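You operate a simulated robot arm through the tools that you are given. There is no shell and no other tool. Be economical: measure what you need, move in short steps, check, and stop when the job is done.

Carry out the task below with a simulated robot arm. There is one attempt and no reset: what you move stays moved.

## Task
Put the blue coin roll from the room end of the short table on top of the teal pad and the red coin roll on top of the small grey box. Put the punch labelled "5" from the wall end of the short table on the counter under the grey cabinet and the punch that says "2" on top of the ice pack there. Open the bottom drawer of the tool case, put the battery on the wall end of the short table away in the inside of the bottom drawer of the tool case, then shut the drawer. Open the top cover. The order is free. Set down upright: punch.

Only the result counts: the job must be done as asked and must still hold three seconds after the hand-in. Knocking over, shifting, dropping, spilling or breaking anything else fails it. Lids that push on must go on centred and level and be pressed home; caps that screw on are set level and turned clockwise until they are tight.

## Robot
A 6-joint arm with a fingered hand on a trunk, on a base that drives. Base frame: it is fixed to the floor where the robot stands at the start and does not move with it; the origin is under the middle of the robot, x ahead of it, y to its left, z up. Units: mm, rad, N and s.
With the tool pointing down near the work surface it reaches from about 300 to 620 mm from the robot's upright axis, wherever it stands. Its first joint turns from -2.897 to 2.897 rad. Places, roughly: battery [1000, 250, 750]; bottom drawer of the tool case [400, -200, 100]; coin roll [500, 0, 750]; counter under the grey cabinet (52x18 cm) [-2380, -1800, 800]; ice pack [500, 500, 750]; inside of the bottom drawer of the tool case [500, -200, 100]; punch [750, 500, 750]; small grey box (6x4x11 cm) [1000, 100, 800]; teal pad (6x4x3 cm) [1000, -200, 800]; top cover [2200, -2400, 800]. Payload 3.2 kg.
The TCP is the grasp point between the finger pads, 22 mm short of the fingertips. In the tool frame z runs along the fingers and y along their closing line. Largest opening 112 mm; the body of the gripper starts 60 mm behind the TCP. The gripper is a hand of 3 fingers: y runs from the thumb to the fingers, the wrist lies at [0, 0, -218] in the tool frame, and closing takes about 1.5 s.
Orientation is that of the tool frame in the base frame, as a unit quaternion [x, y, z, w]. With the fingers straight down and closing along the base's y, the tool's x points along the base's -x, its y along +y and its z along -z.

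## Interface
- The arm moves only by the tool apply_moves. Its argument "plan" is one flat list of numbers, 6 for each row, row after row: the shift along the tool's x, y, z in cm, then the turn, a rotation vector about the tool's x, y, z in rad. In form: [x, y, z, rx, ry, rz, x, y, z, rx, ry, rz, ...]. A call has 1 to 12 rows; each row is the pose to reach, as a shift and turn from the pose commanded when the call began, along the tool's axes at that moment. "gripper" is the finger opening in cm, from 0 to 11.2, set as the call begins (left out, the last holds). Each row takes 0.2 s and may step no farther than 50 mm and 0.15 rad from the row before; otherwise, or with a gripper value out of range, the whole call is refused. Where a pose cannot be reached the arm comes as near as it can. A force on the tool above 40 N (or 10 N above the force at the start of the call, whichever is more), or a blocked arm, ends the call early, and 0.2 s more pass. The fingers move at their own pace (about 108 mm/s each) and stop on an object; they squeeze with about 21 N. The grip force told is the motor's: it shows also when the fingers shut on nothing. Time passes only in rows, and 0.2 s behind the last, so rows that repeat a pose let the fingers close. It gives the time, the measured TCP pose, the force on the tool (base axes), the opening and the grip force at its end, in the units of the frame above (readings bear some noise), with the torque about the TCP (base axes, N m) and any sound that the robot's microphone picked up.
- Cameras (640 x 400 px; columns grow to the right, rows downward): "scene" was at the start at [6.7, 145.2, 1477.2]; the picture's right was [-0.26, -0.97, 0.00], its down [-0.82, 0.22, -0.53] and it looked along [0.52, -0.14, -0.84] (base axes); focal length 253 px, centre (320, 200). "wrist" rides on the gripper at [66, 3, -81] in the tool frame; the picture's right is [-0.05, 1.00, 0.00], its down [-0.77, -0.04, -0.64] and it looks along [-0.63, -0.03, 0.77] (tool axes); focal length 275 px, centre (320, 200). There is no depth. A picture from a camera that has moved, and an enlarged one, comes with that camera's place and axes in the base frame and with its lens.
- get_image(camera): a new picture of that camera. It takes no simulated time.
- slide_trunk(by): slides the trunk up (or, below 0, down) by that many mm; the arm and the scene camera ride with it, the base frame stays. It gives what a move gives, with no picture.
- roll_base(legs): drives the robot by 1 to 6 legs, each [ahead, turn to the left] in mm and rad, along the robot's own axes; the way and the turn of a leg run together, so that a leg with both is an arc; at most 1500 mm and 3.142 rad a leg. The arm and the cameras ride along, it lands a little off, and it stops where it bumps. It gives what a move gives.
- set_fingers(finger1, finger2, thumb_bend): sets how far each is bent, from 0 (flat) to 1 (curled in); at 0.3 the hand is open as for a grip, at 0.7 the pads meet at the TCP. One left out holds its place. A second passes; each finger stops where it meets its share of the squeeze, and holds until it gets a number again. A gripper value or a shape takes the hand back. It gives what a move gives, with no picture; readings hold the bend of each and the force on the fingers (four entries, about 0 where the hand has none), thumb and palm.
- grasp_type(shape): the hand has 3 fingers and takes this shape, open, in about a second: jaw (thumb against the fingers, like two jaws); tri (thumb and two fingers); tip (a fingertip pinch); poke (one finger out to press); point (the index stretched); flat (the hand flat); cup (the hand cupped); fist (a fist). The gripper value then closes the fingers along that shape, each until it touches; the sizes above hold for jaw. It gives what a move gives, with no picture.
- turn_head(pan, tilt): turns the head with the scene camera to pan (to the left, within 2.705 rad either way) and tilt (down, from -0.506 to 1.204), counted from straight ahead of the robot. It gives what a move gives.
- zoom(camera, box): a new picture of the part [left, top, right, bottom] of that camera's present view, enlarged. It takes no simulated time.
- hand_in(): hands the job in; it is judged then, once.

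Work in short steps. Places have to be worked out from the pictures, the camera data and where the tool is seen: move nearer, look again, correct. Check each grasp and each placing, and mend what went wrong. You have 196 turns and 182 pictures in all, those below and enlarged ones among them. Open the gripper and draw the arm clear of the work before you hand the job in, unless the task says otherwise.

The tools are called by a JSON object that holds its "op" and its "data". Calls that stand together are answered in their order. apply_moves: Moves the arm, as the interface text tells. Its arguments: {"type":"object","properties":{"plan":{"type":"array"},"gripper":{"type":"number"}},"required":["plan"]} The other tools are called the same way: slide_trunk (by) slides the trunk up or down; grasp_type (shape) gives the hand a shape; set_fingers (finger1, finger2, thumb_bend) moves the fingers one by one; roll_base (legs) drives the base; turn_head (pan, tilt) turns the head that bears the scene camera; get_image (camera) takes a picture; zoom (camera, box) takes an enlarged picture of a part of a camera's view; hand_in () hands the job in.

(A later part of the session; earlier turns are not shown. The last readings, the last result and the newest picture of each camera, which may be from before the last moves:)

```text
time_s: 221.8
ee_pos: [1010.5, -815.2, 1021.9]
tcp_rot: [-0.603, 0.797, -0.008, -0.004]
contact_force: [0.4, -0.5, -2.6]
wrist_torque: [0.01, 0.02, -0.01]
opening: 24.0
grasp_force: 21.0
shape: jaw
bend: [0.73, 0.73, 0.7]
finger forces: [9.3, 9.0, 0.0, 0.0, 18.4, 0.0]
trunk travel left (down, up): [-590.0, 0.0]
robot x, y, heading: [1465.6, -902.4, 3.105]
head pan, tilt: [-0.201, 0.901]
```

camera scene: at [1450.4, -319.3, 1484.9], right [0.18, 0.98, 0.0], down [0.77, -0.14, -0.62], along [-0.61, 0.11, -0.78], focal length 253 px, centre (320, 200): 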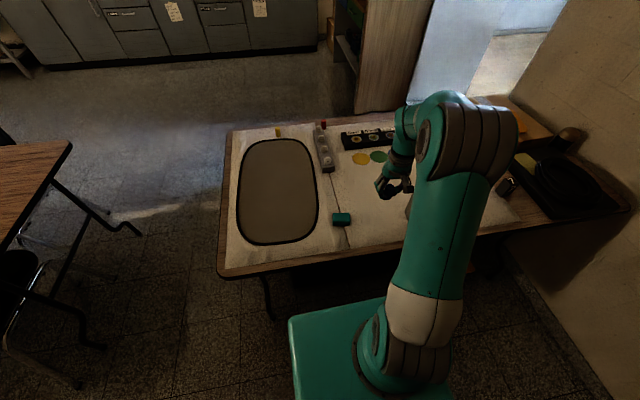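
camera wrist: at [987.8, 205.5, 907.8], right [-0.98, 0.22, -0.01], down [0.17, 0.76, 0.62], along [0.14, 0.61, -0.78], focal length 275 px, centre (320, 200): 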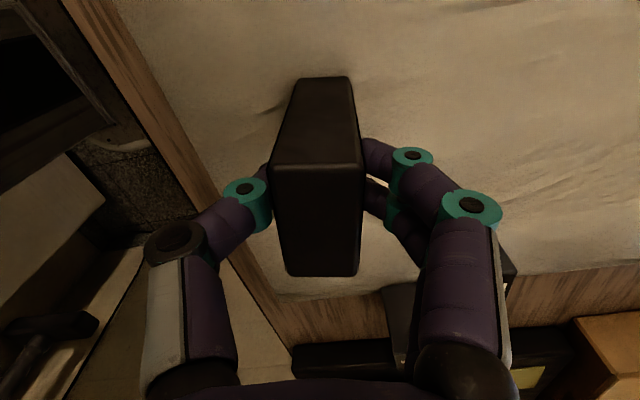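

{"op": "roll_base", "data": {"legs": [[0, 0.05], [1490, 0], [330, 0], [0, -1.585]]}}

```text
time_s: 235.5
ee_pos: [-255.2, -454.8, 1020.9]
tcp_rot: [0.171, 0.985, -0.002, -0.008]
contact_force: [-1.0, -1.3, -3.0]
wrist_torque: [0.01, 0.03, 0.0]
opening: 23.8
grasp_force: 21.0
shape: jaw
bend: [0.73, 0.73, 0.7]
finger forces: [9.2, 8.9, 0.1, 0.0, 18.1, 0.1]
trunk travel left (down, up): [-590.0, 0.0]
robot x, y, heading: [-373.9, -900.7, 1.457]
head pan, tilt: [-0.201, 0.901]
```

{"op": "roll_base", "data": {"legs": [[0, 0.1], [686, 0], [0, -1.55]]}}

{"op": "turn_head", "data": {"pan": -0.2, "tilt": 1.0}}

{"op": "get_image", "data": {"camera": "scene"}}

{"op": "get_image", "data": {"camera": "wrist"}}

```text
time_s: 243.7
ee_pos: [94.2, -327.3, 1020.3]
tcp_rot: [0.813, 0.582, 0.004, -0.008]
contact_force: [-0.7, 0.1, -2.7]
wrist_torque: [0.0, 0.0, -0.02]
opening: 23.1
grasp_force: 21.5
shape: jaw
bend: [0.73, 0.73, 0.7]
finger forces: [8.9, 8.9, 0.0, 0.0, 17.8, 0.0]
trunk travel left (down, up): [-590.0, 0.0]
robot x, y, heading: [-353.6, -218.1, -0.089]
head pan, tilt: [-0.201, 0.901]
```

```text
time_s: 244.4
ee_pos: [93.7, -328.3, 1020.7]
tcp_rot: [0.813, 0.582, 0.005, -0.008]
contact_force: [0.5, -0.5, -3.5]
wrist_torque: [0.0, 0.05, -0.01]
opening: 23.2
grasp_force: 21.2
shape: jaw
bend: [0.73, 0.73, 0.7]
finger forces: [9.0, 8.8, 0.0, 0.1, 17.9, 0.1]
trunk travel left (down, up): [-590.0, 0.0]
robot x, y, heading: [-356.3, -219.3, -0.091]
head pan, tilt: [-0.201, 1.0]
```

```text
97 pictures are left
camera scene: at [-334.4, -66.9, 1542.7], right [-0.29, -0.96, 0.0], down [-0.81, 0.24, -0.54], along [0.52, -0.15, -0.84], focal length 253 px, centre (320, 200)
```

scene: 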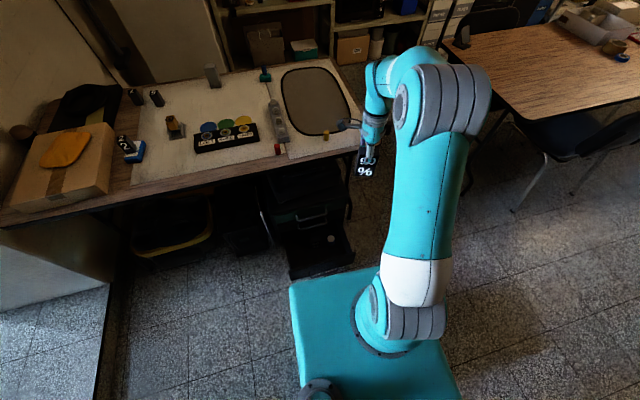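

```text
96 pictures are left
camera wrist: at [118.4, -269.1, 1102.7], right [0.93, -0.37, -0.01], down [-0.28, -0.73, 0.62], along [-0.23, -0.58, -0.78], focal length 275 px, centre (320, 200)
```

wrist: 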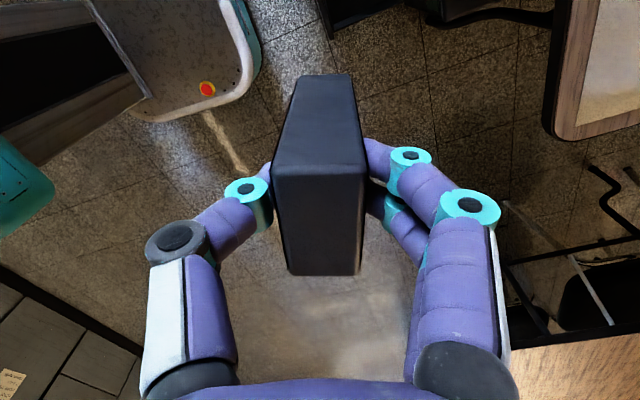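

{"op": "zoom", "data": {"camera": "scene", "box": [250, 170, 380, 280]}}

```text
3.64 times, centred on (315, 225) of scene
camera zoom: at [-334.4, -66.9, 1542.7], right [-0.29, -0.96, 0.0], down [-0.81, 0.24, -0.54], along [0.52, -0.15, -0.84], focal length 921 px, centre (338, 109)
```

zoom: 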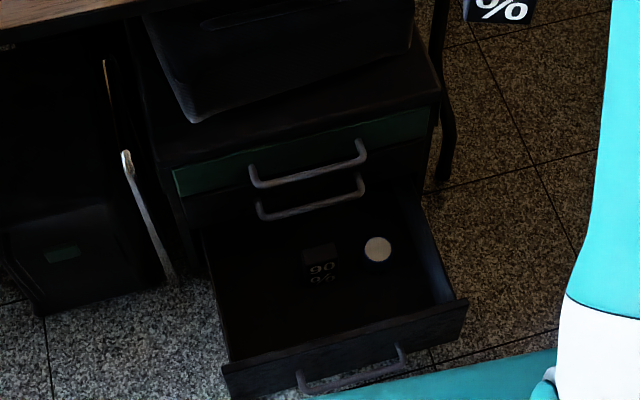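

There is free space in the front part of the drawer around (172, -225). I turn the hand to the standard roll and move above it.

{"op": "apply_moves", "data": {"plan": [1.5, 0.5, 0, 0, 0, -0.15, 3, 1, 0, 0, 0, -0.3, 4.5, 1.5, 0, 0, 0, -0.45, 6, 2, 0, 0, 0, -0.6, 7.5, 2.5, 0, 0, 0, -0.75, 9, 3, 0, 0, 0, -0.9, 10.5, 3.5, 0, 0, 0, -1.05, 12.3, 4.1, 0, 0, 0, -1.2, 12.3, 4.1, 0, 0, 0, -1.35, 12.3, 4.1, 0, 0, 0, -1.5, 12.3, 4.1, 0, 0, 0, -1.65, 12.3, 4.1, 0, 0, 0, -1.8]}}

{"op": "slide_trunk", "data": {"by": -400}}

{"op": "get_image", "data": {"camera": "wrist"}}

```text
time_s: 247.0
ee_pos: [172.7, -225.9, 1023.2]
tcp_rot: [0.048, 0.999, 0.008, -0.001]
contact_force: [-0.3, -0.5, -3.0]
wrist_torque: [-0.01, 0.02, 0.02]
opening: 23.3
grasp_force: 20.9
shape: jaw
bend: [0.73, 0.73, 0.7]
finger forces: [9.1, 9.0, 0.0, 0.0, 18.1, 0.1]
trunk travel left (down, up): [-590.0, 0.0]
robot x, y, heading: [-354.3, -216.8, -0.088]
head pan, tilt: [-0.201, 1.0]
```

```text
time_s: 250.8
ee_pos: [172.3, -225.5, 622.7]
tcp_rot: [0.049, 0.999, 0.008, -0.001]
contact_force: [1.1, 0.0, -3.0]
wrist_torque: [0.01, 0.05, -0.05]
opening: 23.2
grasp_force: 20.9
shape: jaw
bend: [0.73, 0.73, 0.7]
finger forces: [9.0, 9.0, 0.0, 0.0, 18.2, 0.0]
trunk travel left (down, up): [-190.0, 400.0]
robot x, y, heading: [-359.2, -214.2, -0.092]
head pan, tilt: [-0.201, 1.0]
```

```text
94 pictures are left
camera wrist: at [106.9, -218.4, 703.7], right [0.14, 0.99, 0.02], down [0.76, -0.12, 0.63], along [0.63, -0.08, -0.77], focal length 275 px, centre (320, 200)
```

wrist: 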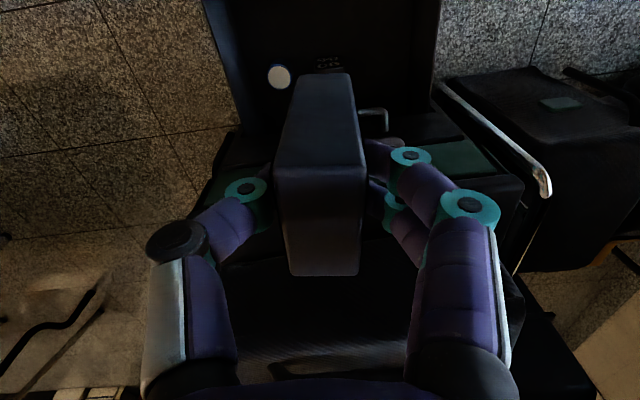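

Positions agree. I lower the trunk fully and then go down in steps.

{"op": "slide_trunk", "data": {"by": -190}}

{"op": "apply_moves", "data": {"plan": [0, 0, 5, 0, 0, 0, 0, 0, 10, 0, 0, 0, 0, 0, 14, 0, 0, 0]}}

{"op": "get_image", "data": {"camera": "wrist"}}

{"op": "zoom", "data": {"camera": "scene", "box": [220, 60, 460, 260]}}

```text
time_s: 252.9
ee_pos: [172.3, -225.4, 433.7]
tcp_rot: [0.048, 0.999, 0.008, -0.001]
contact_force: [-0.2, -0.5, -2.7]
wrist_torque: [-0.02, 0.02, 0.0]
opening: 23.3
grasp_force: 21.0
shape: jaw
bend: [0.73, 0.73, 0.7]
finger forces: [9.0, 8.9, 0.1, 0.0, 18.0, 0.0]
trunk travel left (down, up): [0.0, 590.0]
robot x, y, heading: [-357.5, -214.7, -0.092]
head pan, tilt: [-0.201, 1.0]
```

```text
time_s: 253.7
ee_pos: [169.2, -223.8, 294.8]
tcp_rot: [0.049, 0.999, 0.008, 0.0]
contact_force: [-1.0, -1.0, -3.2]
wrist_torque: [0.02, 0.0, 0.02]
opening: 23.4
grasp_force: 20.9
shape: jaw
bend: [0.73, 0.73, 0.7]
finger forces: [9.2, 9.1, 0.0, 0.1, 18.2, 0.0]
trunk travel left (down, up): [0.0, 590.0]
robot x, y, heading: [-355.8, -217.5, -0.093]
head pan, tilt: [-0.201, 1.0]
```

```text
93 pictures are left
camera wrist: at [103.5, -215.8, 373.9], right [0.14, 0.99, 0.02], down [0.76, -0.12, 0.63], along [0.63, -0.08, -0.77], focal length 275 px, centre (320, 200)
```

wrist: 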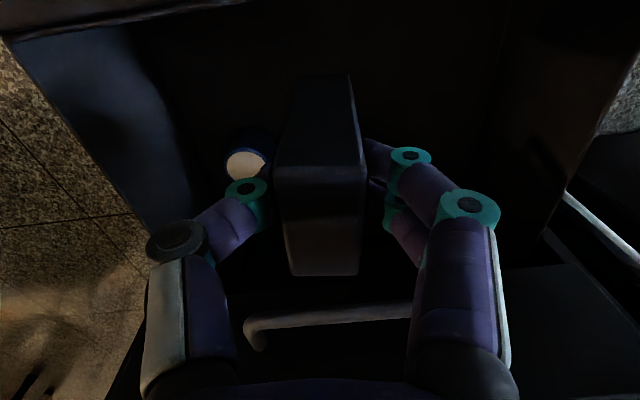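

```text
2.00 times, centred on (340, 160) of scene
camera zoom: at [-334.7, -66.8, 952.7], right [-0.29, -0.96, 0.0], down [-0.81, 0.24, -0.54], along [0.52, -0.15, -0.84], focal length 507 px, centre (280, 280)
```

zoom: 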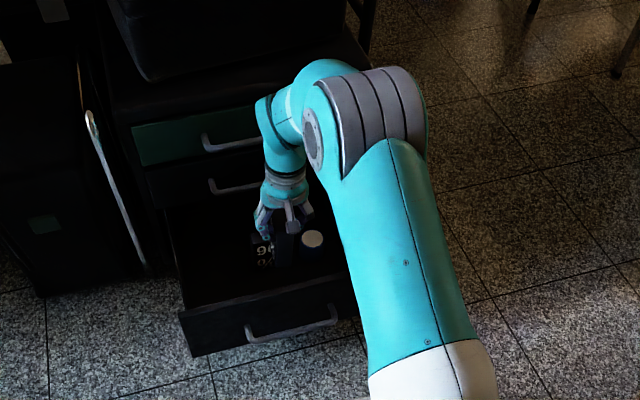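

Clear of walls and contents. I lower to the drawer floor until contact.

{"op": "apply_moves", "data": {"plan": [0, 0, 4, 0, 0, 0, 0, 0, 8, 0, 0, 0, 0, 0, 11.5, 0, 0, 0, 0, 0, 12.5, 0, 0, 0, 0, 0, 13.2, 0, 0, 0, 0, 0, 13.8, 0, 0, 0, 0, 0, 14.4, 0, 0, 0, 0, 0, 15, 0, 0, 0, 0, 0, 15.6, 0, 0, 0, 0, 0, 16.2, 0, 0, 0, 0, 0, 16.8, 0, 0, 0, 0, 0, 17.4, 0, 0, 0]}}

{"op": "get_image", "data": {"camera": "wrist"}}

```text
time_s: 255.8
ee_pos: [175.0, -220.1, 137.9]
tcp_rot: [0.048, 0.999, 0.009, 0.004]
contact_force: [1.1, 2.0, 24.2]
wrist_torque: [0.09, -0.03, 0.0]
opening: 27.9
grasp_force: 21.2
shape: jaw
bend: [0.74, 0.74, 0.73]
finger forces: [12.9, 12.6, 0.0, 0.0, 23.7, 0.0]
trunk travel left (down, up): [0.0, 590.0]
robot x, y, heading: [-355.1, -214.5, -0.087]
head pan, tilt: [-0.201, 1.0]
stopped in row 10: the force on the tool passed its limit at 51 N (the readings are from after the stop); the commanded pose is now the measured one
```

```text
91 pictures are left
camera wrist: at [108.0, -213.3, 218.0], right [0.14, 0.99, 0.02], down [0.76, -0.12, 0.64], along [0.64, -0.08, -0.77], focal length 275 px, centre (320, 200)
```

wrist: 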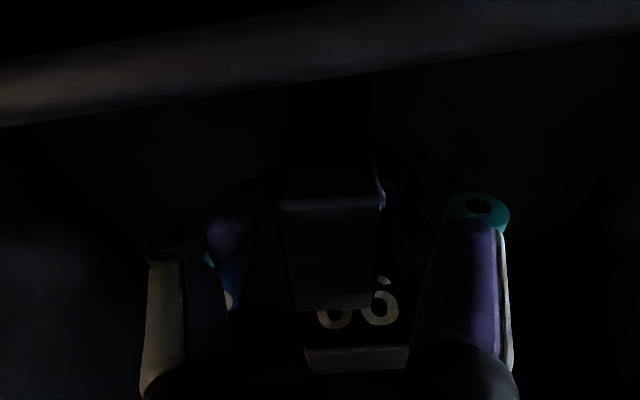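

Contact at the drawer floor. I ease off, open, and rise.

{"op": "apply_moves", "data": {"plan": [0, 0, -0.3, 0, 0, 0, 0, 0, -0.4, 0, 0, 0]}}

{"op": "apply_moves", "data": {"plan": [0, 0, 0, 0, 0, 0, 0, 0, 0, 0, 0, 0, 0, 0, 0, 0, 0, 0, 0, 0, -1, 0, 0, 0, 0, 0, -5, 0, 0, 0, 0, 0, -10, 0, 0, 0, 0, 0, -15, 0, 0, 0, 0, 0, -20, 0, 0, 0], "gripper": 7}}

{"op": "get_image", "data": {"camera": "wrist"}}

```text
time_s: 256.4
ee_pos: [173.2, -221.5, 139.4]
tcp_rot: [0.048, 0.999, 0.008, 0.0]
contact_force: [0.0, 2.7, 8.0]
wrist_torque: [0.13, -0.02, 0.0]
opening: 27.3
grasp_force: 21.3
shape: jaw
bend: [0.74, 0.74, 0.72]
finger forces: [11.5, 11.5, 0.0, 0.0, 20.0, 0.1]
trunk travel left (down, up): [0.0, 590.0]
robot x, y, heading: [-357.3, -215.3, -0.089]
head pan, tilt: [-0.201, 1.0]
```

```text
time_s: 258.2
ee_pos: [173.0, -224.7, 340.5]
tcp_rot: [0.05, 0.999, 0.008, -0.001]
contact_force: [-0.1, -0.4, -0.3]
wrist_torque: [-0.02, 0.01, -0.03]
opening: 69.8
grasp_force: 0.0
shape: jaw
bend: [0.71, 0.71, 0.69]
finger forces: [0.1, 0.0, 0.0, 0.0, 0.0, 0.0]
trunk travel left (down, up): [0.0, 590.0]
robot x, y, heading: [-359.8, -217.5, -0.09]
head pan, tilt: [-0.201, 1.0]
```

```text
90 pictures are left
camera wrist: at [107.2, -217.3, 420.4], right [0.15, 0.99, 0.02], down [0.76, -0.12, 0.63], along [0.63, -0.08, -0.77], focal length 275 px, centre (320, 200)
```

wrist: 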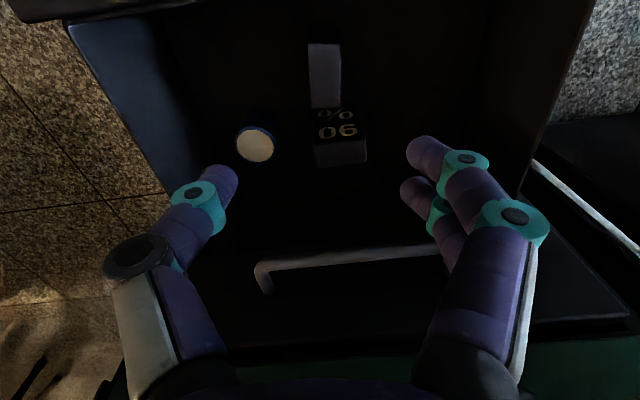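

The battery stands in the drawer, well below its rim. Now I bring the hand out in front of the drawer, straighten my heading and close the hand to push it shut.

{"op": "apply_moves", "data": {"plan": [4, -1, -1, 0, 0, 0, 8, -2, -1, 0, 0, 0, 12, -3, -1, 0, 0, 0, 16, -4, -1, 0, 0, 0, 18.6, -4.4, -1, 0, 0, 0], "gripper": 0}}

{"op": "roll_base", "data": {"legs": [[0, 0.09]]}}

{"op": "get_image", "data": {"camera": "wrist"}}

```text
time_s: 259.4
ee_pos: [-17.0, -249.9, 345.5]
tcp_rot: [0.049, 0.999, 0.009, 0.0]
contact_force: [-1.0, -0.2, -0.4]
wrist_torque: [-0.01, 0.01, 0.0]
opening: 0.1
grasp_force: 21.3
shape: jaw
bend: [0.66, 0.66, 0.67]
finger forces: [0.0, 0.0, 0.0, 0.0, 0.0, 0.0]
trunk travel left (down, up): [0.0, 590.0]
robot x, y, heading: [-357.3, -215.1, -0.088]
head pan, tilt: [-0.201, 1.0]
```

```text
time_s: 260.3
ee_pos: [-15.2, -220.8, 346.2]
tcp_rot: [0.005, 1.0, 0.008, 0.0]
contact_force: [-1.1, 0.1, 0.5]
wrist_torque: [-0.02, 0.0, 0.03]
opening: 0.1
grasp_force: 20.6
shape: jaw
bend: [0.66, 0.66, 0.67]
finger forces: [0.0, 0.0, 0.0, 0.1, 0.0, 0.0]
trunk travel left (down, up): [0.0, 590.0]
robot x, y, heading: [-358.3, -217.2, 0.001]
head pan, tilt: [-0.201, 1.0]
```

```text
89 pictures are left
camera wrist: at [-81.7, -219.2, 426.6], right [0.06, 1.0, 0.02], down [0.77, -0.06, 0.63], along [0.63, -0.02, -0.77], focal length 275 px, centre (320, 200)
```

wrist: 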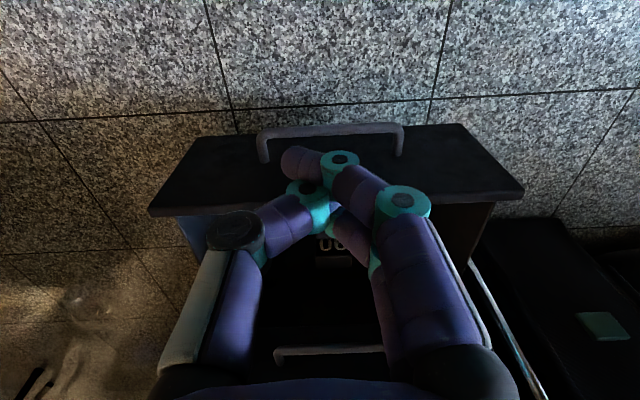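

I lower in front of the handle with the hand tilted forward, so the fingertips lead.

{"op": "apply_moves", "data": {"plan": [0, 0, 4, 0, -0.1, 0, 0, 0, 8, 0, -0.2, 0, 0, 0, 12, 0, -0.3, 0, 0, 0, 16, 0, -0.4, 0, 0, 0, 20.6, 0, -0.4, 0]}}

{"op": "get_image", "data": {"camera": "wrist"}}

```text
time_s: 261.4
ee_pos: [-13.8, -219.2, 199.7]
tcp_rot: [0.011, 0.981, 0.007, 0.193]
contact_force: [-1.5, -2.9, 113.3]
wrist_torque: [0.58, 11.53, 0.27]
opening: 0.0
grasp_force: 21.3
shape: jaw
bend: [0.66, 0.66, 0.67]
finger forces: [0.0, 0.1, 0.0, 0.1, 0.1, 0.0]
out of reach, approached as far as the arm can: row 2
trunk travel left (down, up): [0.0, 590.0]
robot x, y, heading: [-354.4, -219.0, -0.002]
head pan, tilt: [-0.201, 1.0]
stopped in row 5: the force on the tool passed its limit at 309 N (the readings are from after the stop); the commanded pose is now the measured one
```

```text
88 pictures are left
camera wrist: at [-106.2, -216.1, 248.5], right [0.06, 1.0, 0.04], down [0.47, -0.06, 0.88], along [0.88, -0.04, -0.47], focal length 275 px, centre (320, 200)
```

wrist: 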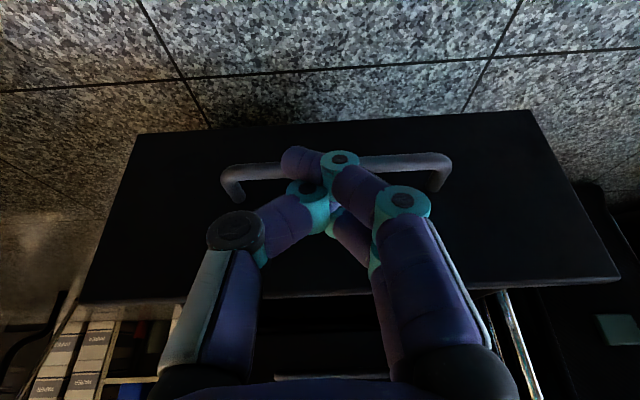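

The wrist pressed on my own platform. I rise a little and get the hand farther out by backing the base instead.

{"op": "apply_moves", "data": {"plan": [0, 0, -3, 0, 0, 0, 0, 0, -6, 0, 0, 0]}}

{"op": "roll_base", "data": {"legs": [[-170, 0]]}}

```text
time_s: 261.9
ee_pos: [-0.4, -216.9, 237.7]
tcp_rot: [0.01, 0.982, 0.007, 0.19]
contact_force: [-0.1, 0.1, -0.6]
wrist_torque: [-0.01, 0.02, 0.0]
opening: 0.1
grasp_force: 20.6
shape: jaw
bend: [0.66, 0.66, 0.67]
finger forces: [0.0, 0.0, 0.1, 0.0, 0.0, 0.1]
out of reach, approached as far as the arm can: row 1, 2
trunk travel left (down, up): [0.0, 590.0]
robot x, y, heading: [-357.5, -219.8, -0.005]
head pan, tilt: [-0.201, 1.0]
```

```text
time_s: 263.4
ee_pos: [-167.0, -217.7, 237.8]
tcp_rot: [0.011, 0.981, 0.007, 0.191]
contact_force: [0.3, -0.4, 0.1]
wrist_torque: [0.01, -0.04, -0.03]
opening: 0.0
grasp_force: 20.7
shape: jaw
bend: [0.66, 0.66, 0.67]
finger forces: [0.0, 0.1, 0.1, 0.0, 0.0, 0.0]
trunk travel left (down, up): [0.0, 590.0]
robot x, y, heading: [-521.9, -213.4, -0.003]
head pan, tilt: [-0.201, 1.0]
```

{"op": "apply_moves", "data": {"plan": [-3.6, 0, 1.5, 0, 0, 0, -7.2, 0, 3, 0, 0, 0, -10.8, 0, 4.4, 0, 0, 0, -14.5, 0, 5.9, 0, 0, 0, -13, 0, 9.5, 0, 0, 0, -11.9, 0, 12.5, 0, 0, 0, -10.9, 0, 15, 0, 0, 0]}}

{"op": "get_image", "data": {"camera": "wrist"}}

```text
time_s: 265.0
ee_pos: [-9.9, -220.1, 138.4]
tcp_rot: [0.011, 0.981, 0.007, 0.191]
contact_force: [1.1, 0.0, -0.2]
wrist_torque: [0.01, 0.04, 0.0]
opening: 0.2
grasp_force: 20.8
shape: jaw
bend: [0.66, 0.66, 0.67]
finger forces: [0.0, 0.0, 0.0, 0.0, 0.0, 0.1]
trunk travel left (down, up): [0.0, 590.0]
robot x, y, heading: [-525.2, -215.4, -0.01]
head pan, tilt: [-0.201, 1.0]
```

```text
87 pictures are left
camera wrist: at [-102.0, -217.5, 187.8], right [0.06, 1.0, 0.04], down [0.47, -0.06, 0.88], along [0.88, -0.04, -0.48], focal length 275 px, centre (320, 200)
```

wrist: 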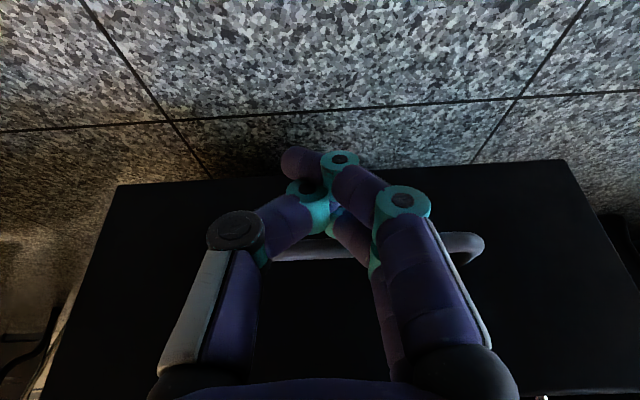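

In line with the handle. I drive forward to push the drawer most of the way.

{"op": "roll_base", "data": {"legs": [[150, 0]]}}

{"op": "get_image", "data": {"camera": "wrist"}}

```text
time_s: 266.4
ee_pos: [140.1, -220.9, 138.8]
tcp_rot: [0.01, 0.981, 0.007, 0.193]
contact_force: [0.9, -0.4, 0.5]
wrist_torque: [0.01, -0.03, -0.02]
opening: 0.1
grasp_force: 21.5
shape: jaw
bend: [0.66, 0.66, 0.74]
finger forces: [0.1, 0.0, 0.0, 0.1, 0.1, 0.0]
trunk travel left (down, up): [0.0, 590.0]
robot x, y, heading: [-369.4, -220.6, -0.004]
head pan, tilt: [-0.201, 1.0]
```

```text
86 pictures are left
camera wrist: at [48.6, -218.5, 187.9], right [0.06, 1.0, 0.04], down [0.47, -0.06, 0.88], along [0.88, -0.04, -0.48], focal length 275 px, centre (320, 200)
```

wrist: 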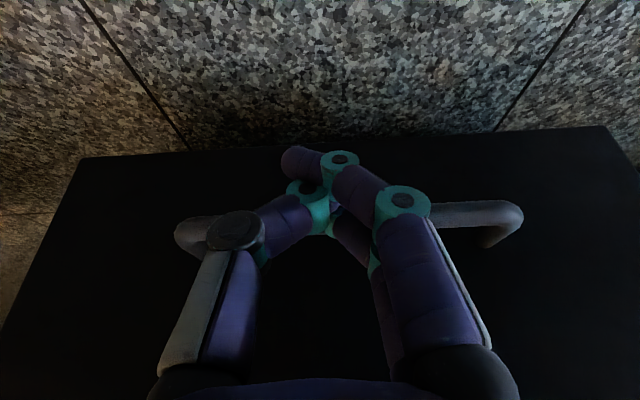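

The drawer is moving in. I drive 105 mm further, then finish with the arm.

{"op": "roll_base", "data": {"legs": [[105, 0]]}}

{"op": "apply_moves", "data": {"plan": [-0.5, 0, 0.2, 0, 0, 0, -0.9, 0, 0.4, 0, 0, 0, -1.4, 0, 0.6, 0, 0, 0, -1.9, 0, 0.8, 0, 0, 0, -2.3, 0, 0.9, 0, 0, 0, -2.8, 0, 1.1, 0, 0, 0, -3.2, 0, 1.3, 0, 0, 0, -3.7, 0, 1.5, 0, 0, 0]}}

{"op": "get_image", "data": {"camera": "wrist"}}

```text
time_s: 267.6
ee_pos: [246.0, -224.1, 138.7]
tcp_rot: [0.013, 0.981, 0.007, 0.191]
contact_force: [0.1, 0.3, 0.4]
wrist_torque: [-0.02, -0.05, 0.03]
opening: 0.1
grasp_force: 21.2
shape: jaw
bend: [0.66, 0.66, 0.74]
finger forces: [0.0, 0.0, 0.1, 0.1, 0.0, 0.0]
trunk travel left (down, up): [0.0, 590.0]
robot x, y, heading: [-268.1, -224.9, -0.011]
head pan, tilt: [-0.201, 1.0]
```

```text
time_s: 268.8
ee_pos: [264.4, -222.3, 135.4]
tcp_rot: [0.013, 0.983, 0.007, 0.183]
contact_force: [-8.5, 0.8, 3.4]
wrist_torque: [-0.02, -0.05, -0.01]
opening: 0.0
grasp_force: 20.8
shape: jaw
bend: [0.66, 0.68, 0.74]
finger forces: [0.1, 15.5, 0.0, 0.0, 0.0, 0.0]
trunk travel left (down, up): [0.0, 590.0]
robot x, y, heading: [-266.6, -216.9, -0.003]
head pan, tilt: [-0.201, 1.0]
stopped in row 6: the force on the tool passed its limit at 47 N (the readings are from after the stop); the commanded pose is now the measured one
```

```text
85 pictures are left
camera wrist: at [174.4, -219.6, 186.3], right [0.07, 1.0, 0.03], down [0.49, -0.06, 0.87], along [0.87, -0.04, -0.49], focal length 275 px, centre (320, 200)
```

wrist: 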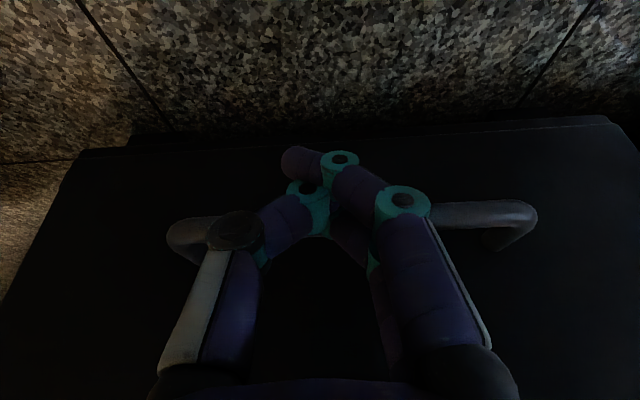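

It met the stop with the handle at its closed place. I back away and look.

{"op": "roll_base", "data": {"legs": [[-250, 0]]}}

{"op": "turn_head", "data": {"pan": -0.1, "tilt": 0.6}}

{"op": "zoom", "data": {"camera": "scene", "box": [220, 130, 440, 290]}}

```text
time_s: 270.6
ee_pos: [15.8, -222.9, 136.1]
tcp_rot: [0.015, 0.983, 0.006, 0.184]
contact_force: [1.5, -0.2, -0.4]
wrist_torque: [-0.02, 0.0, 0.0]
opening: 0.1
grasp_force: 20.7
shape: jaw
bend: [0.66, 0.66, 0.74]
finger forces: [0.0, 0.0, 0.1, 0.0, 0.0, 0.1]
trunk travel left (down, up): [0.0, 590.0]
robot x, y, heading: [-514.5, -211.3, -0.013]
head pan, tilt: [-0.201, 1.0]
```

```text
time_s: 271.5
ee_pos: [15.8, -223.6, 135.9]
tcp_rot: [0.015, 0.983, 0.006, 0.183]
contact_force: [-0.3, 0.7, -0.7]
wrist_torque: [-0.03, -0.01, 0.03]
opening: 0.2
grasp_force: 20.8
shape: jaw
bend: [0.66, 0.66, 0.74]
finger forces: [0.0, 0.0, 0.0, 0.0, 0.0, 0.0]
trunk travel left (down, up): [0.0, 590.0]
robot x, y, heading: [-518.0, -211.9, -0.011]
head pan, tilt: [-0.099, 0.6]
```

```text
2.50 times, centred on (330, 210) of scene
camera zoom: at [-488.4, -59.2, 984.6], right [-0.11, -0.99, 0.0], down [-0.56, 0.06, -0.82], along [0.82, -0.09, -0.57], focal length 633 px, centre (295, 175)
```

zoom: 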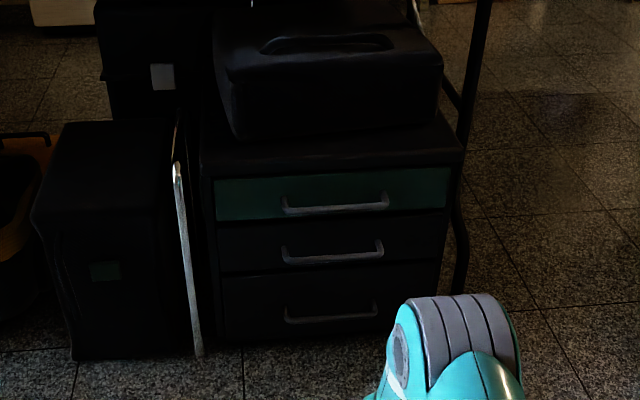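

The bottom drawer is shut. Next the red roll: I raise the trunk and arm, then drive up to the table.

{"op": "slide_trunk", "data": {"by": 400}}

{"op": "slide_trunk", "data": {"by": 125}}

{"op": "apply_moves", "data": {"plan": [-1, 0, -4, 0, 0.07, 0, -2.5, 0, -8, 0, 0.15, 0, -4, 0, -12, 0, 0.22, 0, -6, 0, -16, 0, 0.3, 0, -7.5, 0, -20, 0, 0.37, 0, -9, 0, -24, 0, 0.37, 0], "gripper": 11.2}}

{"op": "roll_base", "data": {"legs": [[470, 0]]}}

{"op": "get_image", "data": {"camera": "wrist"}}

```text
time_s: 275.4
ee_pos: [14.5, -224.2, 534.9]
tcp_rot: [0.016, 0.983, 0.006, 0.184]
contact_force: [-0.4, 0.1, 0.2]
wrist_torque: [0.03, -0.02, 0.03]
opening: 0.1
grasp_force: 20.8
shape: jaw
bend: [0.66, 0.66, 0.74]
finger forces: [0.0, 0.1, 0.1, 0.0, 0.0, 0.1]
trunk travel left (down, up): [-400.0, 190.0]
robot x, y, heading: [-519.3, -210.6, -0.012]
head pan, tilt: [-0.099, 0.6]
```

```text
time_s: 276.9
ee_pos: [14.6, -223.0, 660.2]
tcp_rot: [0.016, 0.983, 0.006, 0.184]
contact_force: [0.0, 0.8, 0.3]
wrist_torque: [0.0, 0.01, 0.0]
opening: 0.2
grasp_force: 20.7
shape: jaw
bend: [0.66, 0.66, 0.74]
finger forces: [0.1, 0.1, 0.0, 0.0, 0.0, 0.0]
trunk travel left (down, up): [-525.0, 65.0]
robot x, y, heading: [-515.4, -216.2, -0.01]
head pan, tilt: [-0.099, 0.6]
```

```text
time_s: 278.3
ee_pos: [10.5, -231.8, 918.8]
tcp_rot: [0.015, 1.0, 0.009, 0.0]
contact_force: [-0.5, 0.1, 0.1]
wrist_torque: [0.0, 0.01, 0.0]
opening: 112.1
grasp_force: 0.1
shape: jaw
bend: [0.3, 0.3, 0.3]
finger forces: [0.0, 0.0, 0.1, 0.1, 0.1, 0.0]
out of reach, approached as far as the arm can: row 1
trunk travel left (down, up): [-525.0, 65.0]
robot x, y, heading: [-518.9, -216.5, -0.01]
head pan, tilt: [-0.099, 0.6]
```

```text
time_s: 281.1
ee_pos: [485.9, -242.7, 917.3]
tcp_rot: [0.019, 1.0, 0.009, 0.0]
contact_force: [0.8, 0.1, -0.1]
wrist_torque: [0.0, 0.0, -0.02]
opening: 111.8
grasp_force: 0.1
shape: jaw
bend: [0.3, 0.3, 0.3]
finger forces: [0.0, 0.1, 0.0, 0.0, 0.0, 0.0]
trunk travel left (down, up): [-525.0, 65.0]
robot x, y, heading: [-44.2, -220.6, -0.019]
head pan, tilt: [-0.099, 0.6]
```

```text
83 pictures are left
camera wrist: at [420.4, -239.9, 998.3], right [0.08, 1.0, 0.02], down [0.77, -0.07, 0.63], along [0.63, -0.04, -0.77], focal length 275 px, centre (320, 200)
```

wrist: 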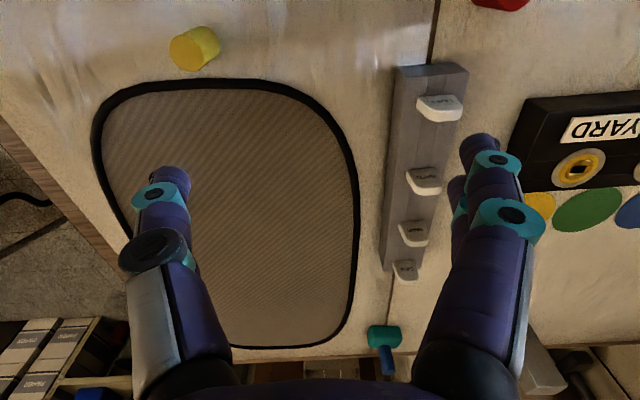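

{"op": "apply_moves", "data": {"plan": [1.7, 4, 1, 0, 0, 0, 3.4, 8, 2, 0, 0, 0, 5, 12.6, 3.7, 0, 0, 0]}}

{"op": "get_image", "data": {"camera": "wrist"}}

```text
refused: row 3 steps farther than a row can; nothing moved
```

```text
82 pictures are left
camera wrist: at [420.4, -239.9, 998.3], right [0.08, 1.0, 0.02], down [0.77, -0.07, 0.63], along [0.63, -0.04, -0.77], focal length 275 px, centre (320, 200)
```

wrist: 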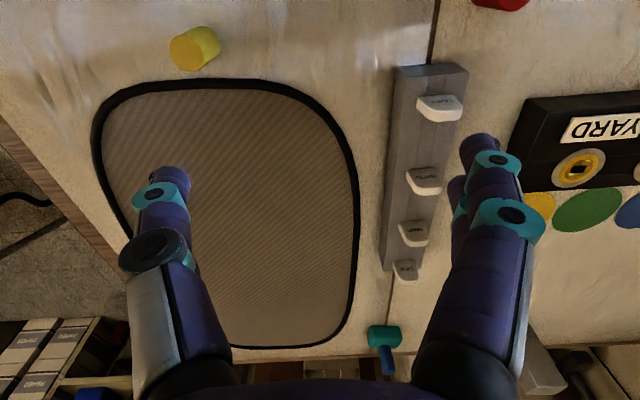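

A row was too long; I split it into four.

{"op": "apply_moves", "data": {"plan": [1.2, 3.2, 1, 0, 0, 0, 2.4, 6.4, 2, 0, 0, 0, 3.7, 9.6, 3, 0, 0, 0, 5, 12.6, 3.7, 0, 0, 0]}}

{"op": "get_image", "data": {"camera": "wrist"}}

```text
time_s: 282.1
ee_pos: [440.6, -114.7, 883.7]
tcp_rot: [0.018, 1.0, 0.008, 0.0]
contact_force: [0.2, 0.6, -0.7]
wrist_torque: [-0.03, 0.03, 0.0]
opening: 111.9
grasp_force: 0.0
shape: jaw
bend: [0.3, 0.3, 0.3]
finger forces: [0.1, 0.0, 0.0, 0.0, 0.1, 0.1]
trunk travel left (down, up): [-525.0, 65.0]
robot x, y, heading: [-42.2, -222.2, -0.022]
head pan, tilt: [-0.099, 0.6]
```

```text
81 pictures are left
camera wrist: at [374.0, -111.6, 963.7], right [0.08, 1.0, 0.02], down [0.77, -0.07, 0.64], along [0.63, -0.04, -0.77], focal length 275 px, centre (320, 200)
```

wrist: 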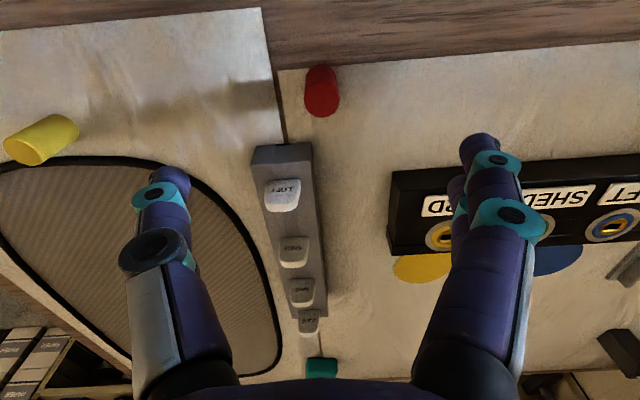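

Red roll at about (439, -113). I descend and grasp.

{"op": "apply_moves", "data": {"plan": [0.2, 0.1, 4, 0, 0, 0, 0.2, 0.1, 8, 0, 0, 0, 0.2, 0.1, 11.5, 0, 0, 0]}}

{"op": "apply_moves", "data": {"plan": [0, 0, 0, 0, 0, 0, 0, 0, 0, 0, 0, 0, 0, 0, 0, 0, 0, 0, 0, 0, 0, 0, 0, 0, 0, 0, 0, 0, 0, 0, 0, 0, 0, 0, 0, 0, 0, 0, 0, 0, 0, 0], "gripper": 0}}

{"op": "get_image", "data": {"camera": "wrist"}}

```text
time_s: 282.9
ee_pos: [437.9, -110.8, 767.6]
tcp_rot: [0.019, 1.0, 0.008, 0.0]
contact_force: [0.9, -0.4, -0.7]
wrist_torque: [-0.02, -0.03, 0.03]
opening: 112.1
grasp_force: 0.1
shape: jaw
bend: [0.3, 0.3, 0.3]
finger forces: [0.1, 0.0, 0.1, 0.1, 0.0, 0.0]
trunk travel left (down, up): [-525.0, 65.0]
robot x, y, heading: [-43.0, -224.2, -0.021]
head pan, tilt: [-0.099, 0.6]
```

```text
time_s: 284.5
ee_pos: [437.6, -110.8, 766.8]
tcp_rot: [0.018, 1.0, 0.008, 0.0]
contact_force: [0.9, 0.4, -0.5]
wrist_torque: [0.02, -0.04, -0.01]
opening: 15.3
grasp_force: 21.8
shape: jaw
bend: [0.72, 0.72, 0.7]
finger forces: [8.8, 10.3, 0.0, 0.0, 17.9, 0.1]
trunk travel left (down, up): [-525.0, 65.0]
robot x, y, heading: [-42.4, -223.7, -0.016]
head pan, tilt: [-0.099, 0.6]
```

```text
80 pictures are left
camera wrist: at [371.3, -108.1, 847.2], right [0.08, 1.0, 0.02], down [0.77, -0.07, 0.64], along [0.63, -0.04, -0.77], focal length 275 px, centre (320, 200)
```

wrist: 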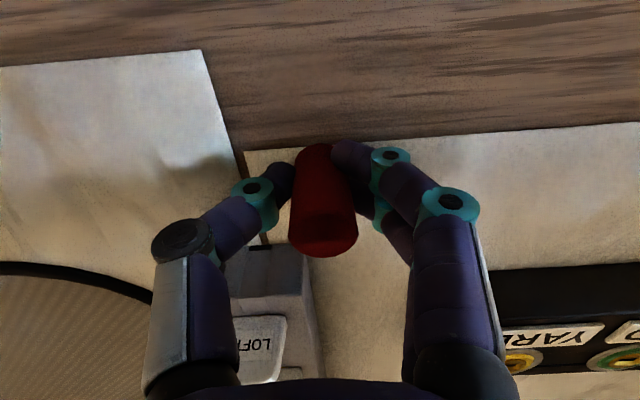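

Gripped. I lift and drive round to the back again, in checked stages.

{"op": "apply_moves", "data": {"plan": [0, 0, -4, 0, 0, 0, 0, 0, -8, 0, 0, 0, 0, 0, -12, 0, 0, 0, 2, 0, -16, 0, 0, 0, 4, 0, -19, 0, 0, 0]}}

{"op": "roll_base", "data": {"legs": [[-430, 0], [0, -1.305], [706, 0], [0, 1.31]]}}

```text
time_s: 285.7
ee_pos: [397.8, -111.7, 959.5]
tcp_rot: [0.017, 1.0, 0.009, 0.001]
contact_force: [0.0, 0.6, -1.6]
wrist_torque: [0.01, -0.03, -0.01]
opening: 15.2
grasp_force: 21.5
shape: jaw
bend: [0.72, 0.72, 0.7]
finger forces: [9.1, 10.7, 0.1, 0.0, 17.8, 0.1]
trunk travel left (down, up): [-525.0, 65.0]
robot x, y, heading: [-43.2, -220.3, -0.017]
head pan, tilt: [-0.099, 0.6]
```

```text
time_s: 298.3
ee_pos: [157.3, -791.6, 960.1]
tcp_rot: [0.004, 1.0, 0.008, -0.001]
contact_force: [-0.1, -0.7, -1.2]
wrist_torque: [-0.01, -0.01, -0.05]
opening: 14.9
grasp_force: 20.7
shape: jaw
bend: [0.72, 0.72, 0.7]
finger forces: [8.2, 10.2, 0.1, 0.0, 17.6, 0.0]
trunk travel left (down, up): [-525.0, 65.0]
robot x, y, heading: [-278.2, -914.6, 0.009]
head pan, tilt: [-0.099, 0.6]
```

{"op": "roll_base", "data": {"legs": [[1000, -0.009], [748, 0], [0, 1.571], [1000, 0], [0, 1.571]]}}

{"op": "get_image", "data": {"camera": "wrist"}}

```text
time_s: 319.5
ee_pos: [1031.0, 19.3, 959.2]
tcp_rot: [0.999, -0.037, 0.0, 0.009]
contact_force: [0.2, -1.2, -1.4]
wrist_torque: [0.02, 0.0, 0.04]
opening: 14.6
grasp_force: 20.5
shape: jaw
bend: [0.72, 0.72, 0.7]
finger forces: [7.8, 10.2, 0.1, 0.1, 17.1, 0.0]
trunk travel left (down, up): [-525.0, 65.0]
robot x, y, heading: [1472.5, 117.4, 3.083]
head pan, tilt: [-0.099, 0.6]
```

```text
79 pictures are left
camera wrist: at [1095.8, 11.2, 1039.6], right [-0.12, -0.99, 0.02], down [-0.77, 0.11, 0.64], along [-0.63, 0.06, -0.77], focal length 275 px, centre (320, 200)
```

wrist: 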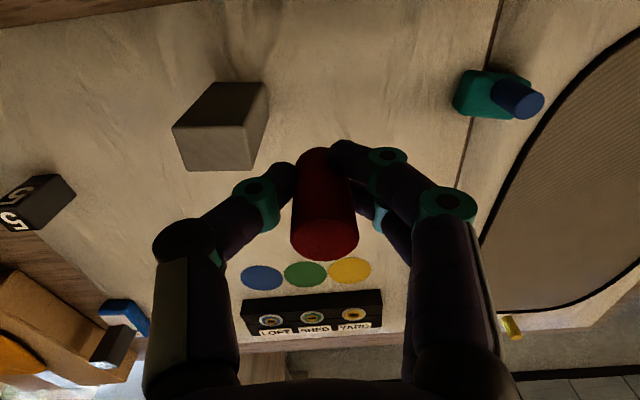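

The grey box top is centred near (1003, 99) with its top at about 850. I carry the roll above it.

{"op": "apply_moves", "data": {"plan": [-1, -2.7, 0, 0, 0, 0, -2, -5.4, 1, 0, 0, 0, -3, -8.1, 2.5, 0, 0, 0, -3, -8.1, 4.5, 0, 0, 0]}}

{"op": "get_image", "data": {"camera": "wrist"}}

```text
time_s: 320.5
ee_pos: [1005.9, 102.1, 913.7]
tcp_rot: [0.999, -0.038, -0.001, 0.009]
contact_force: [0.0, 0.0, 0.0]
wrist_torque: [-0.01, -0.02, 0.01]
opening: 14.7
grasp_force: 21.1
shape: jaw
bend: [0.72, 0.72, 0.7]
finger forces: [7.7, 10.2, 0.1, 0.1, 17.4, 0.1]
trunk travel left (down, up): [-525.0, 65.0]
robot x, y, heading: [1475.2, 112.3, 3.079]
head pan, tilt: [-0.099, 0.6]
```

```text
78 pictures are left
camera wrist: at [1072.2, 93.9, 993.8], right [-0.12, -0.99, 0.02], down [-0.77, 0.11, 0.63], along [-0.63, 0.06, -0.77], focal length 275 px, centre (320, 200)
```

wrist: 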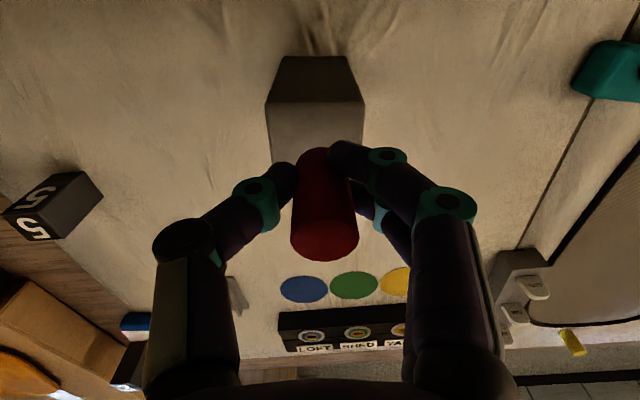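

Aligned. I lower gently toward contact near TCP z≈877.

{"op": "apply_moves", "data": {"plan": [0, 0, 1.5, 0, 0, 0, 0, 0, 2.8, 0, 0, 0, 0, 0, 3.3, 0, 0, 0, 0, 0, 3.5, 0, 0, 0]}}

{"op": "get_image", "data": {"camera": "wrist"}}

```text
time_s: 321.5
ee_pos: [1007.1, 101.8, 878.8]
tcp_rot: [0.999, -0.038, 0.0, 0.008]
contact_force: [0.6, -0.1, -1.5]
wrist_torque: [-0.01, -0.01, -0.01]
opening: 14.4
grasp_force: 20.8
shape: jaw
bend: [0.72, 0.72, 0.7]
finger forces: [7.9, 10.3, 0.1, 0.0, 17.3, 0.1]
trunk travel left (down, up): [-525.0, 65.0]
robot x, y, heading: [1473.4, 110.9, 3.087]
head pan, tilt: [-0.099, 0.6]
```

```text
77 pictures are left
camera wrist: at [1072.2, 92.9, 958.2], right [-0.12, -0.99, 0.02], down [-0.77, 0.11, 0.63], along [-0.63, 0.06, -0.77], focal length 275 px, centre (320, 200)
```

wrist: 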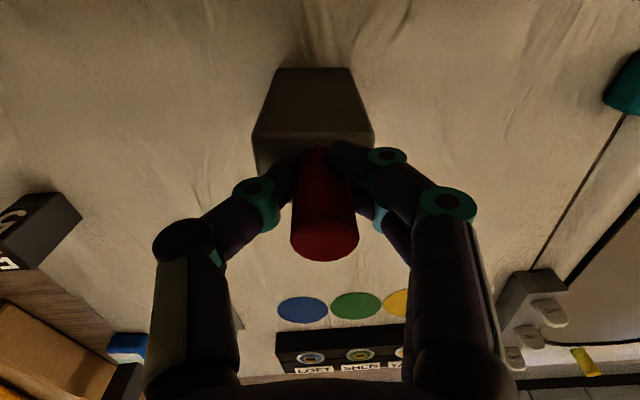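

Still free. I step down a few more millimetres.

{"op": "apply_moves", "data": {"plan": [0, 0, 0.2, 0, 0, 0, 0, 0, 0.4, 0, 0, 0]}}

{"op": "apply_moves", "data": {"plan": [0, 0, 0.15, 0, 0, 0, 0, 0, 0.3, 0, 0, 0]}}

```text
time_s: 322.1
ee_pos: [1006.7, 100.2, 876.6]
tcp_rot: [0.999, -0.037, -0.002, 0.008]
contact_force: [0.1, 0.7, 11.5]
wrist_torque: [-0.01, 0.03, -0.03]
opening: 14.6
grasp_force: 20.8
shape: jaw
bend: [0.72, 0.73, 0.71]
finger forces: [9.1, 12.4, 0.1, 0.0, 20.9, 0.1]
trunk travel left (down, up): [-525.0, 65.0]
robot x, y, heading: [1474.6, 113.7, 3.075]
head pan, tilt: [-0.099, 0.6]
```

```text
time_s: 322.7
ee_pos: [1007.9, 100.7, 873.1]
tcp_rot: [0.999, -0.038, -0.003, 0.009]
contact_force: [-1.3, 1.7, 30.8]
wrist_torque: [-0.02, 0.09, -0.01]
opening: 17.3
grasp_force: 21.2
shape: jaw
bend: [0.73, 0.74, 0.72]
finger forces: [11.4, 15.7, 0.0, 0.0, 25.0, 0.0]
trunk travel left (down, up): [-525.0, 65.0]
robot x, y, heading: [1476.0, 108.1, 3.082]
head pan, tilt: [-0.099, 0.6]
```

Contact made. I relieve the load fully before opening, as that worked well on the pad.

{"op": "apply_moves", "data": {"plan": [0, 0, -0.2, 0, 0, 0, 0, 0, -0.4, 0, 0, 0]}}

{"op": "apply_moves", "data": {"plan": [0, 0, 0, 0, 0, 0, 0, 0, 0, 0, 0, 0, 0, 0, 0, 0, 0, 0], "gripper": 4}}

{"op": "get_image", "data": {"camera": "wrist"}}

```text
time_s: 323.3
ee_pos: [1007.3, 100.4, 874.4]
tcp_rot: [0.999, -0.038, 0.0, 0.009]
contact_force: [0.6, 0.9, 8.8]
wrist_torque: [0.02, 0.06, -0.02]
opening: 16.9
grasp_force: 21.3
shape: jaw
bend: [0.73, 0.74, 0.72]
finger forces: [10.0, 13.4, 0.0, 0.0, 20.8, 0.0]
trunk travel left (down, up): [-525.0, 65.0]
robot x, y, heading: [1475.4, 112.7, 3.074]
head pan, tilt: [-0.099, 0.6]
```

```text
time_s: 324.1
ee_pos: [1005.4, 99.2, 872.5]
tcp_rot: [0.999, -0.038, 0.0, 0.009]
contact_force: [-0.4, 0.0, 0.0]
wrist_torque: [-0.01, -0.03, -0.02]
opening: 39.4
grasp_force: 0.1
shape: jaw
bend: [0.74, 0.74, 0.7]
finger forces: [0.0, 0.0, 0.0, 0.1, 0.1, 0.0]
trunk travel left (down, up): [-525.0, 65.0]
robot x, y, heading: [1474.9, 111.1, 3.083]
head pan, tilt: [-0.099, 0.6]
```

```text
76 pictures are left
camera wrist: at [1071.6, 91.8, 954.3], right [-0.12, -0.99, 0.02], down [-0.77, 0.11, 0.63], along [-0.63, 0.06, -0.77], focal length 275 px, centre (320, 200)
```

wrist: 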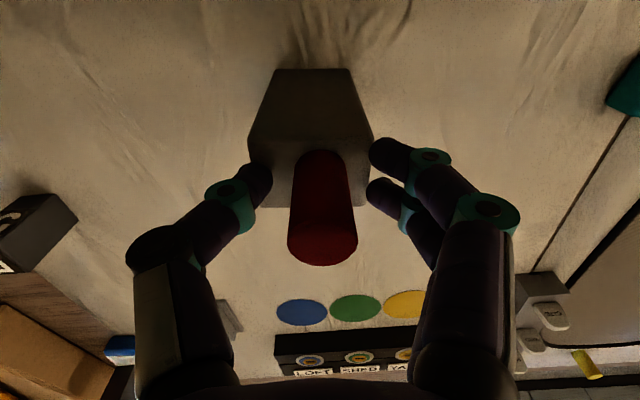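

Standing on the box. I rise straight up and check.

{"op": "apply_moves", "data": {"plan": [0, 0, -2, 0, 0, 0, 0, 0, -5, 0, 0, 0, 0, 0, -8, 0, 0, 0, 0, 0, -10, 0, 0, 0]}}

{"op": "get_image", "data": {"camera": "wrist"}}

```text
time_s: 325.1
ee_pos: [1005.5, 104.2, 971.8]
tcp_rot: [0.999, -0.038, -0.001, 0.008]
contact_force: [0.2, 0.1, -0.1]
wrist_torque: [-0.02, -0.02, -0.01]
opening: 39.6
grasp_force: 0.1
shape: jaw
bend: [0.74, 0.74, 0.7]
finger forces: [0.0, 0.1, 0.0, 0.1, 0.0, 0.0]
trunk travel left (down, up): [-525.0, 65.0]
robot x, y, heading: [1474.0, 115.9, 3.078]
head pan, tilt: [-0.099, 0.6]
```

```text
75 pictures are left
camera wrist: at [1070.5, 95.0, 1051.9], right [-0.12, -0.99, 0.02], down [-0.77, 0.11, 0.63], along [-0.63, 0.06, -0.77], focal length 275 px, centre (320, 200)
```

wrist: 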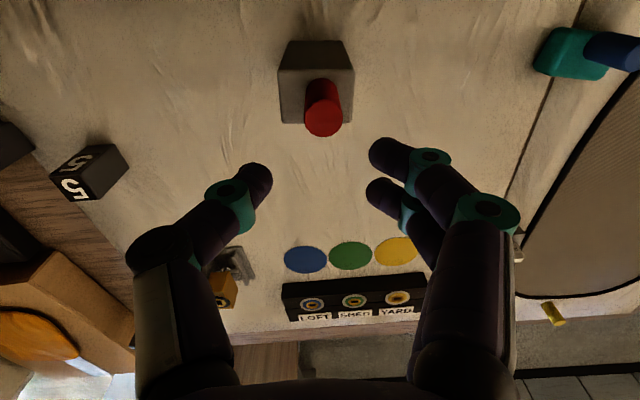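

The red roll stands centred on the box. Next I shift the base toward punch 5.

{"op": "roll_base", "data": {"legs": [[0, -1.507], [230, 0], [0, 1.571], [90, 0]]}}

{"op": "get_image", "data": {"camera": "wrist"}}

```text
time_s: 330.9
ee_pos: [1400.3, 823.9, 906.1]
tcp_rot: [0.719, -0.691, 0.049, 0.054]
contact_force: [0.4, -0.7, -1.3]
wrist_torque: [0.04, 0.02, -0.03]
opening: 39.8
grasp_force: 0.0
shape: jaw
bend: [0.74, 0.74, 0.7]
finger forces: [0.0, 0.0, 0.0, 0.1, 0.1, 0.1]
trunk travel left (down, up): [-525.0, 65.0]
robot x, y, heading: [1465.8, 337.4, 1.63]
head pan, tilt: [-0.099, 0.6]
stopped in leg 3: the robot was blocked; the commanded pose is now the measured one
```

```text
74 pictures are left
camera wrist: at [1399.7, 769.1, 995.5], right [-1.0, 0.01, 0.0], down [0.01, 0.86, 0.52], along [0.0, 0.52, -0.86], focal length 275 px, centre (320, 200)
```

wrist: 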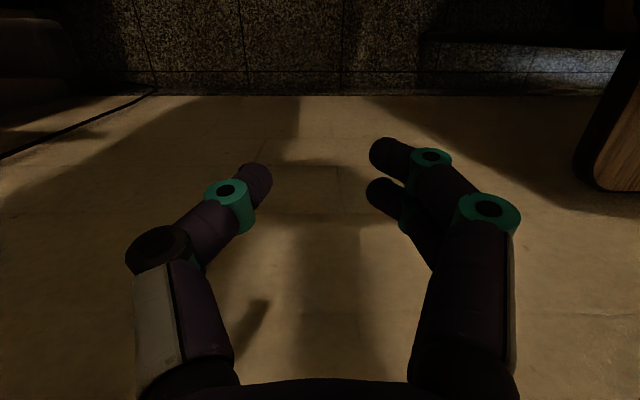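

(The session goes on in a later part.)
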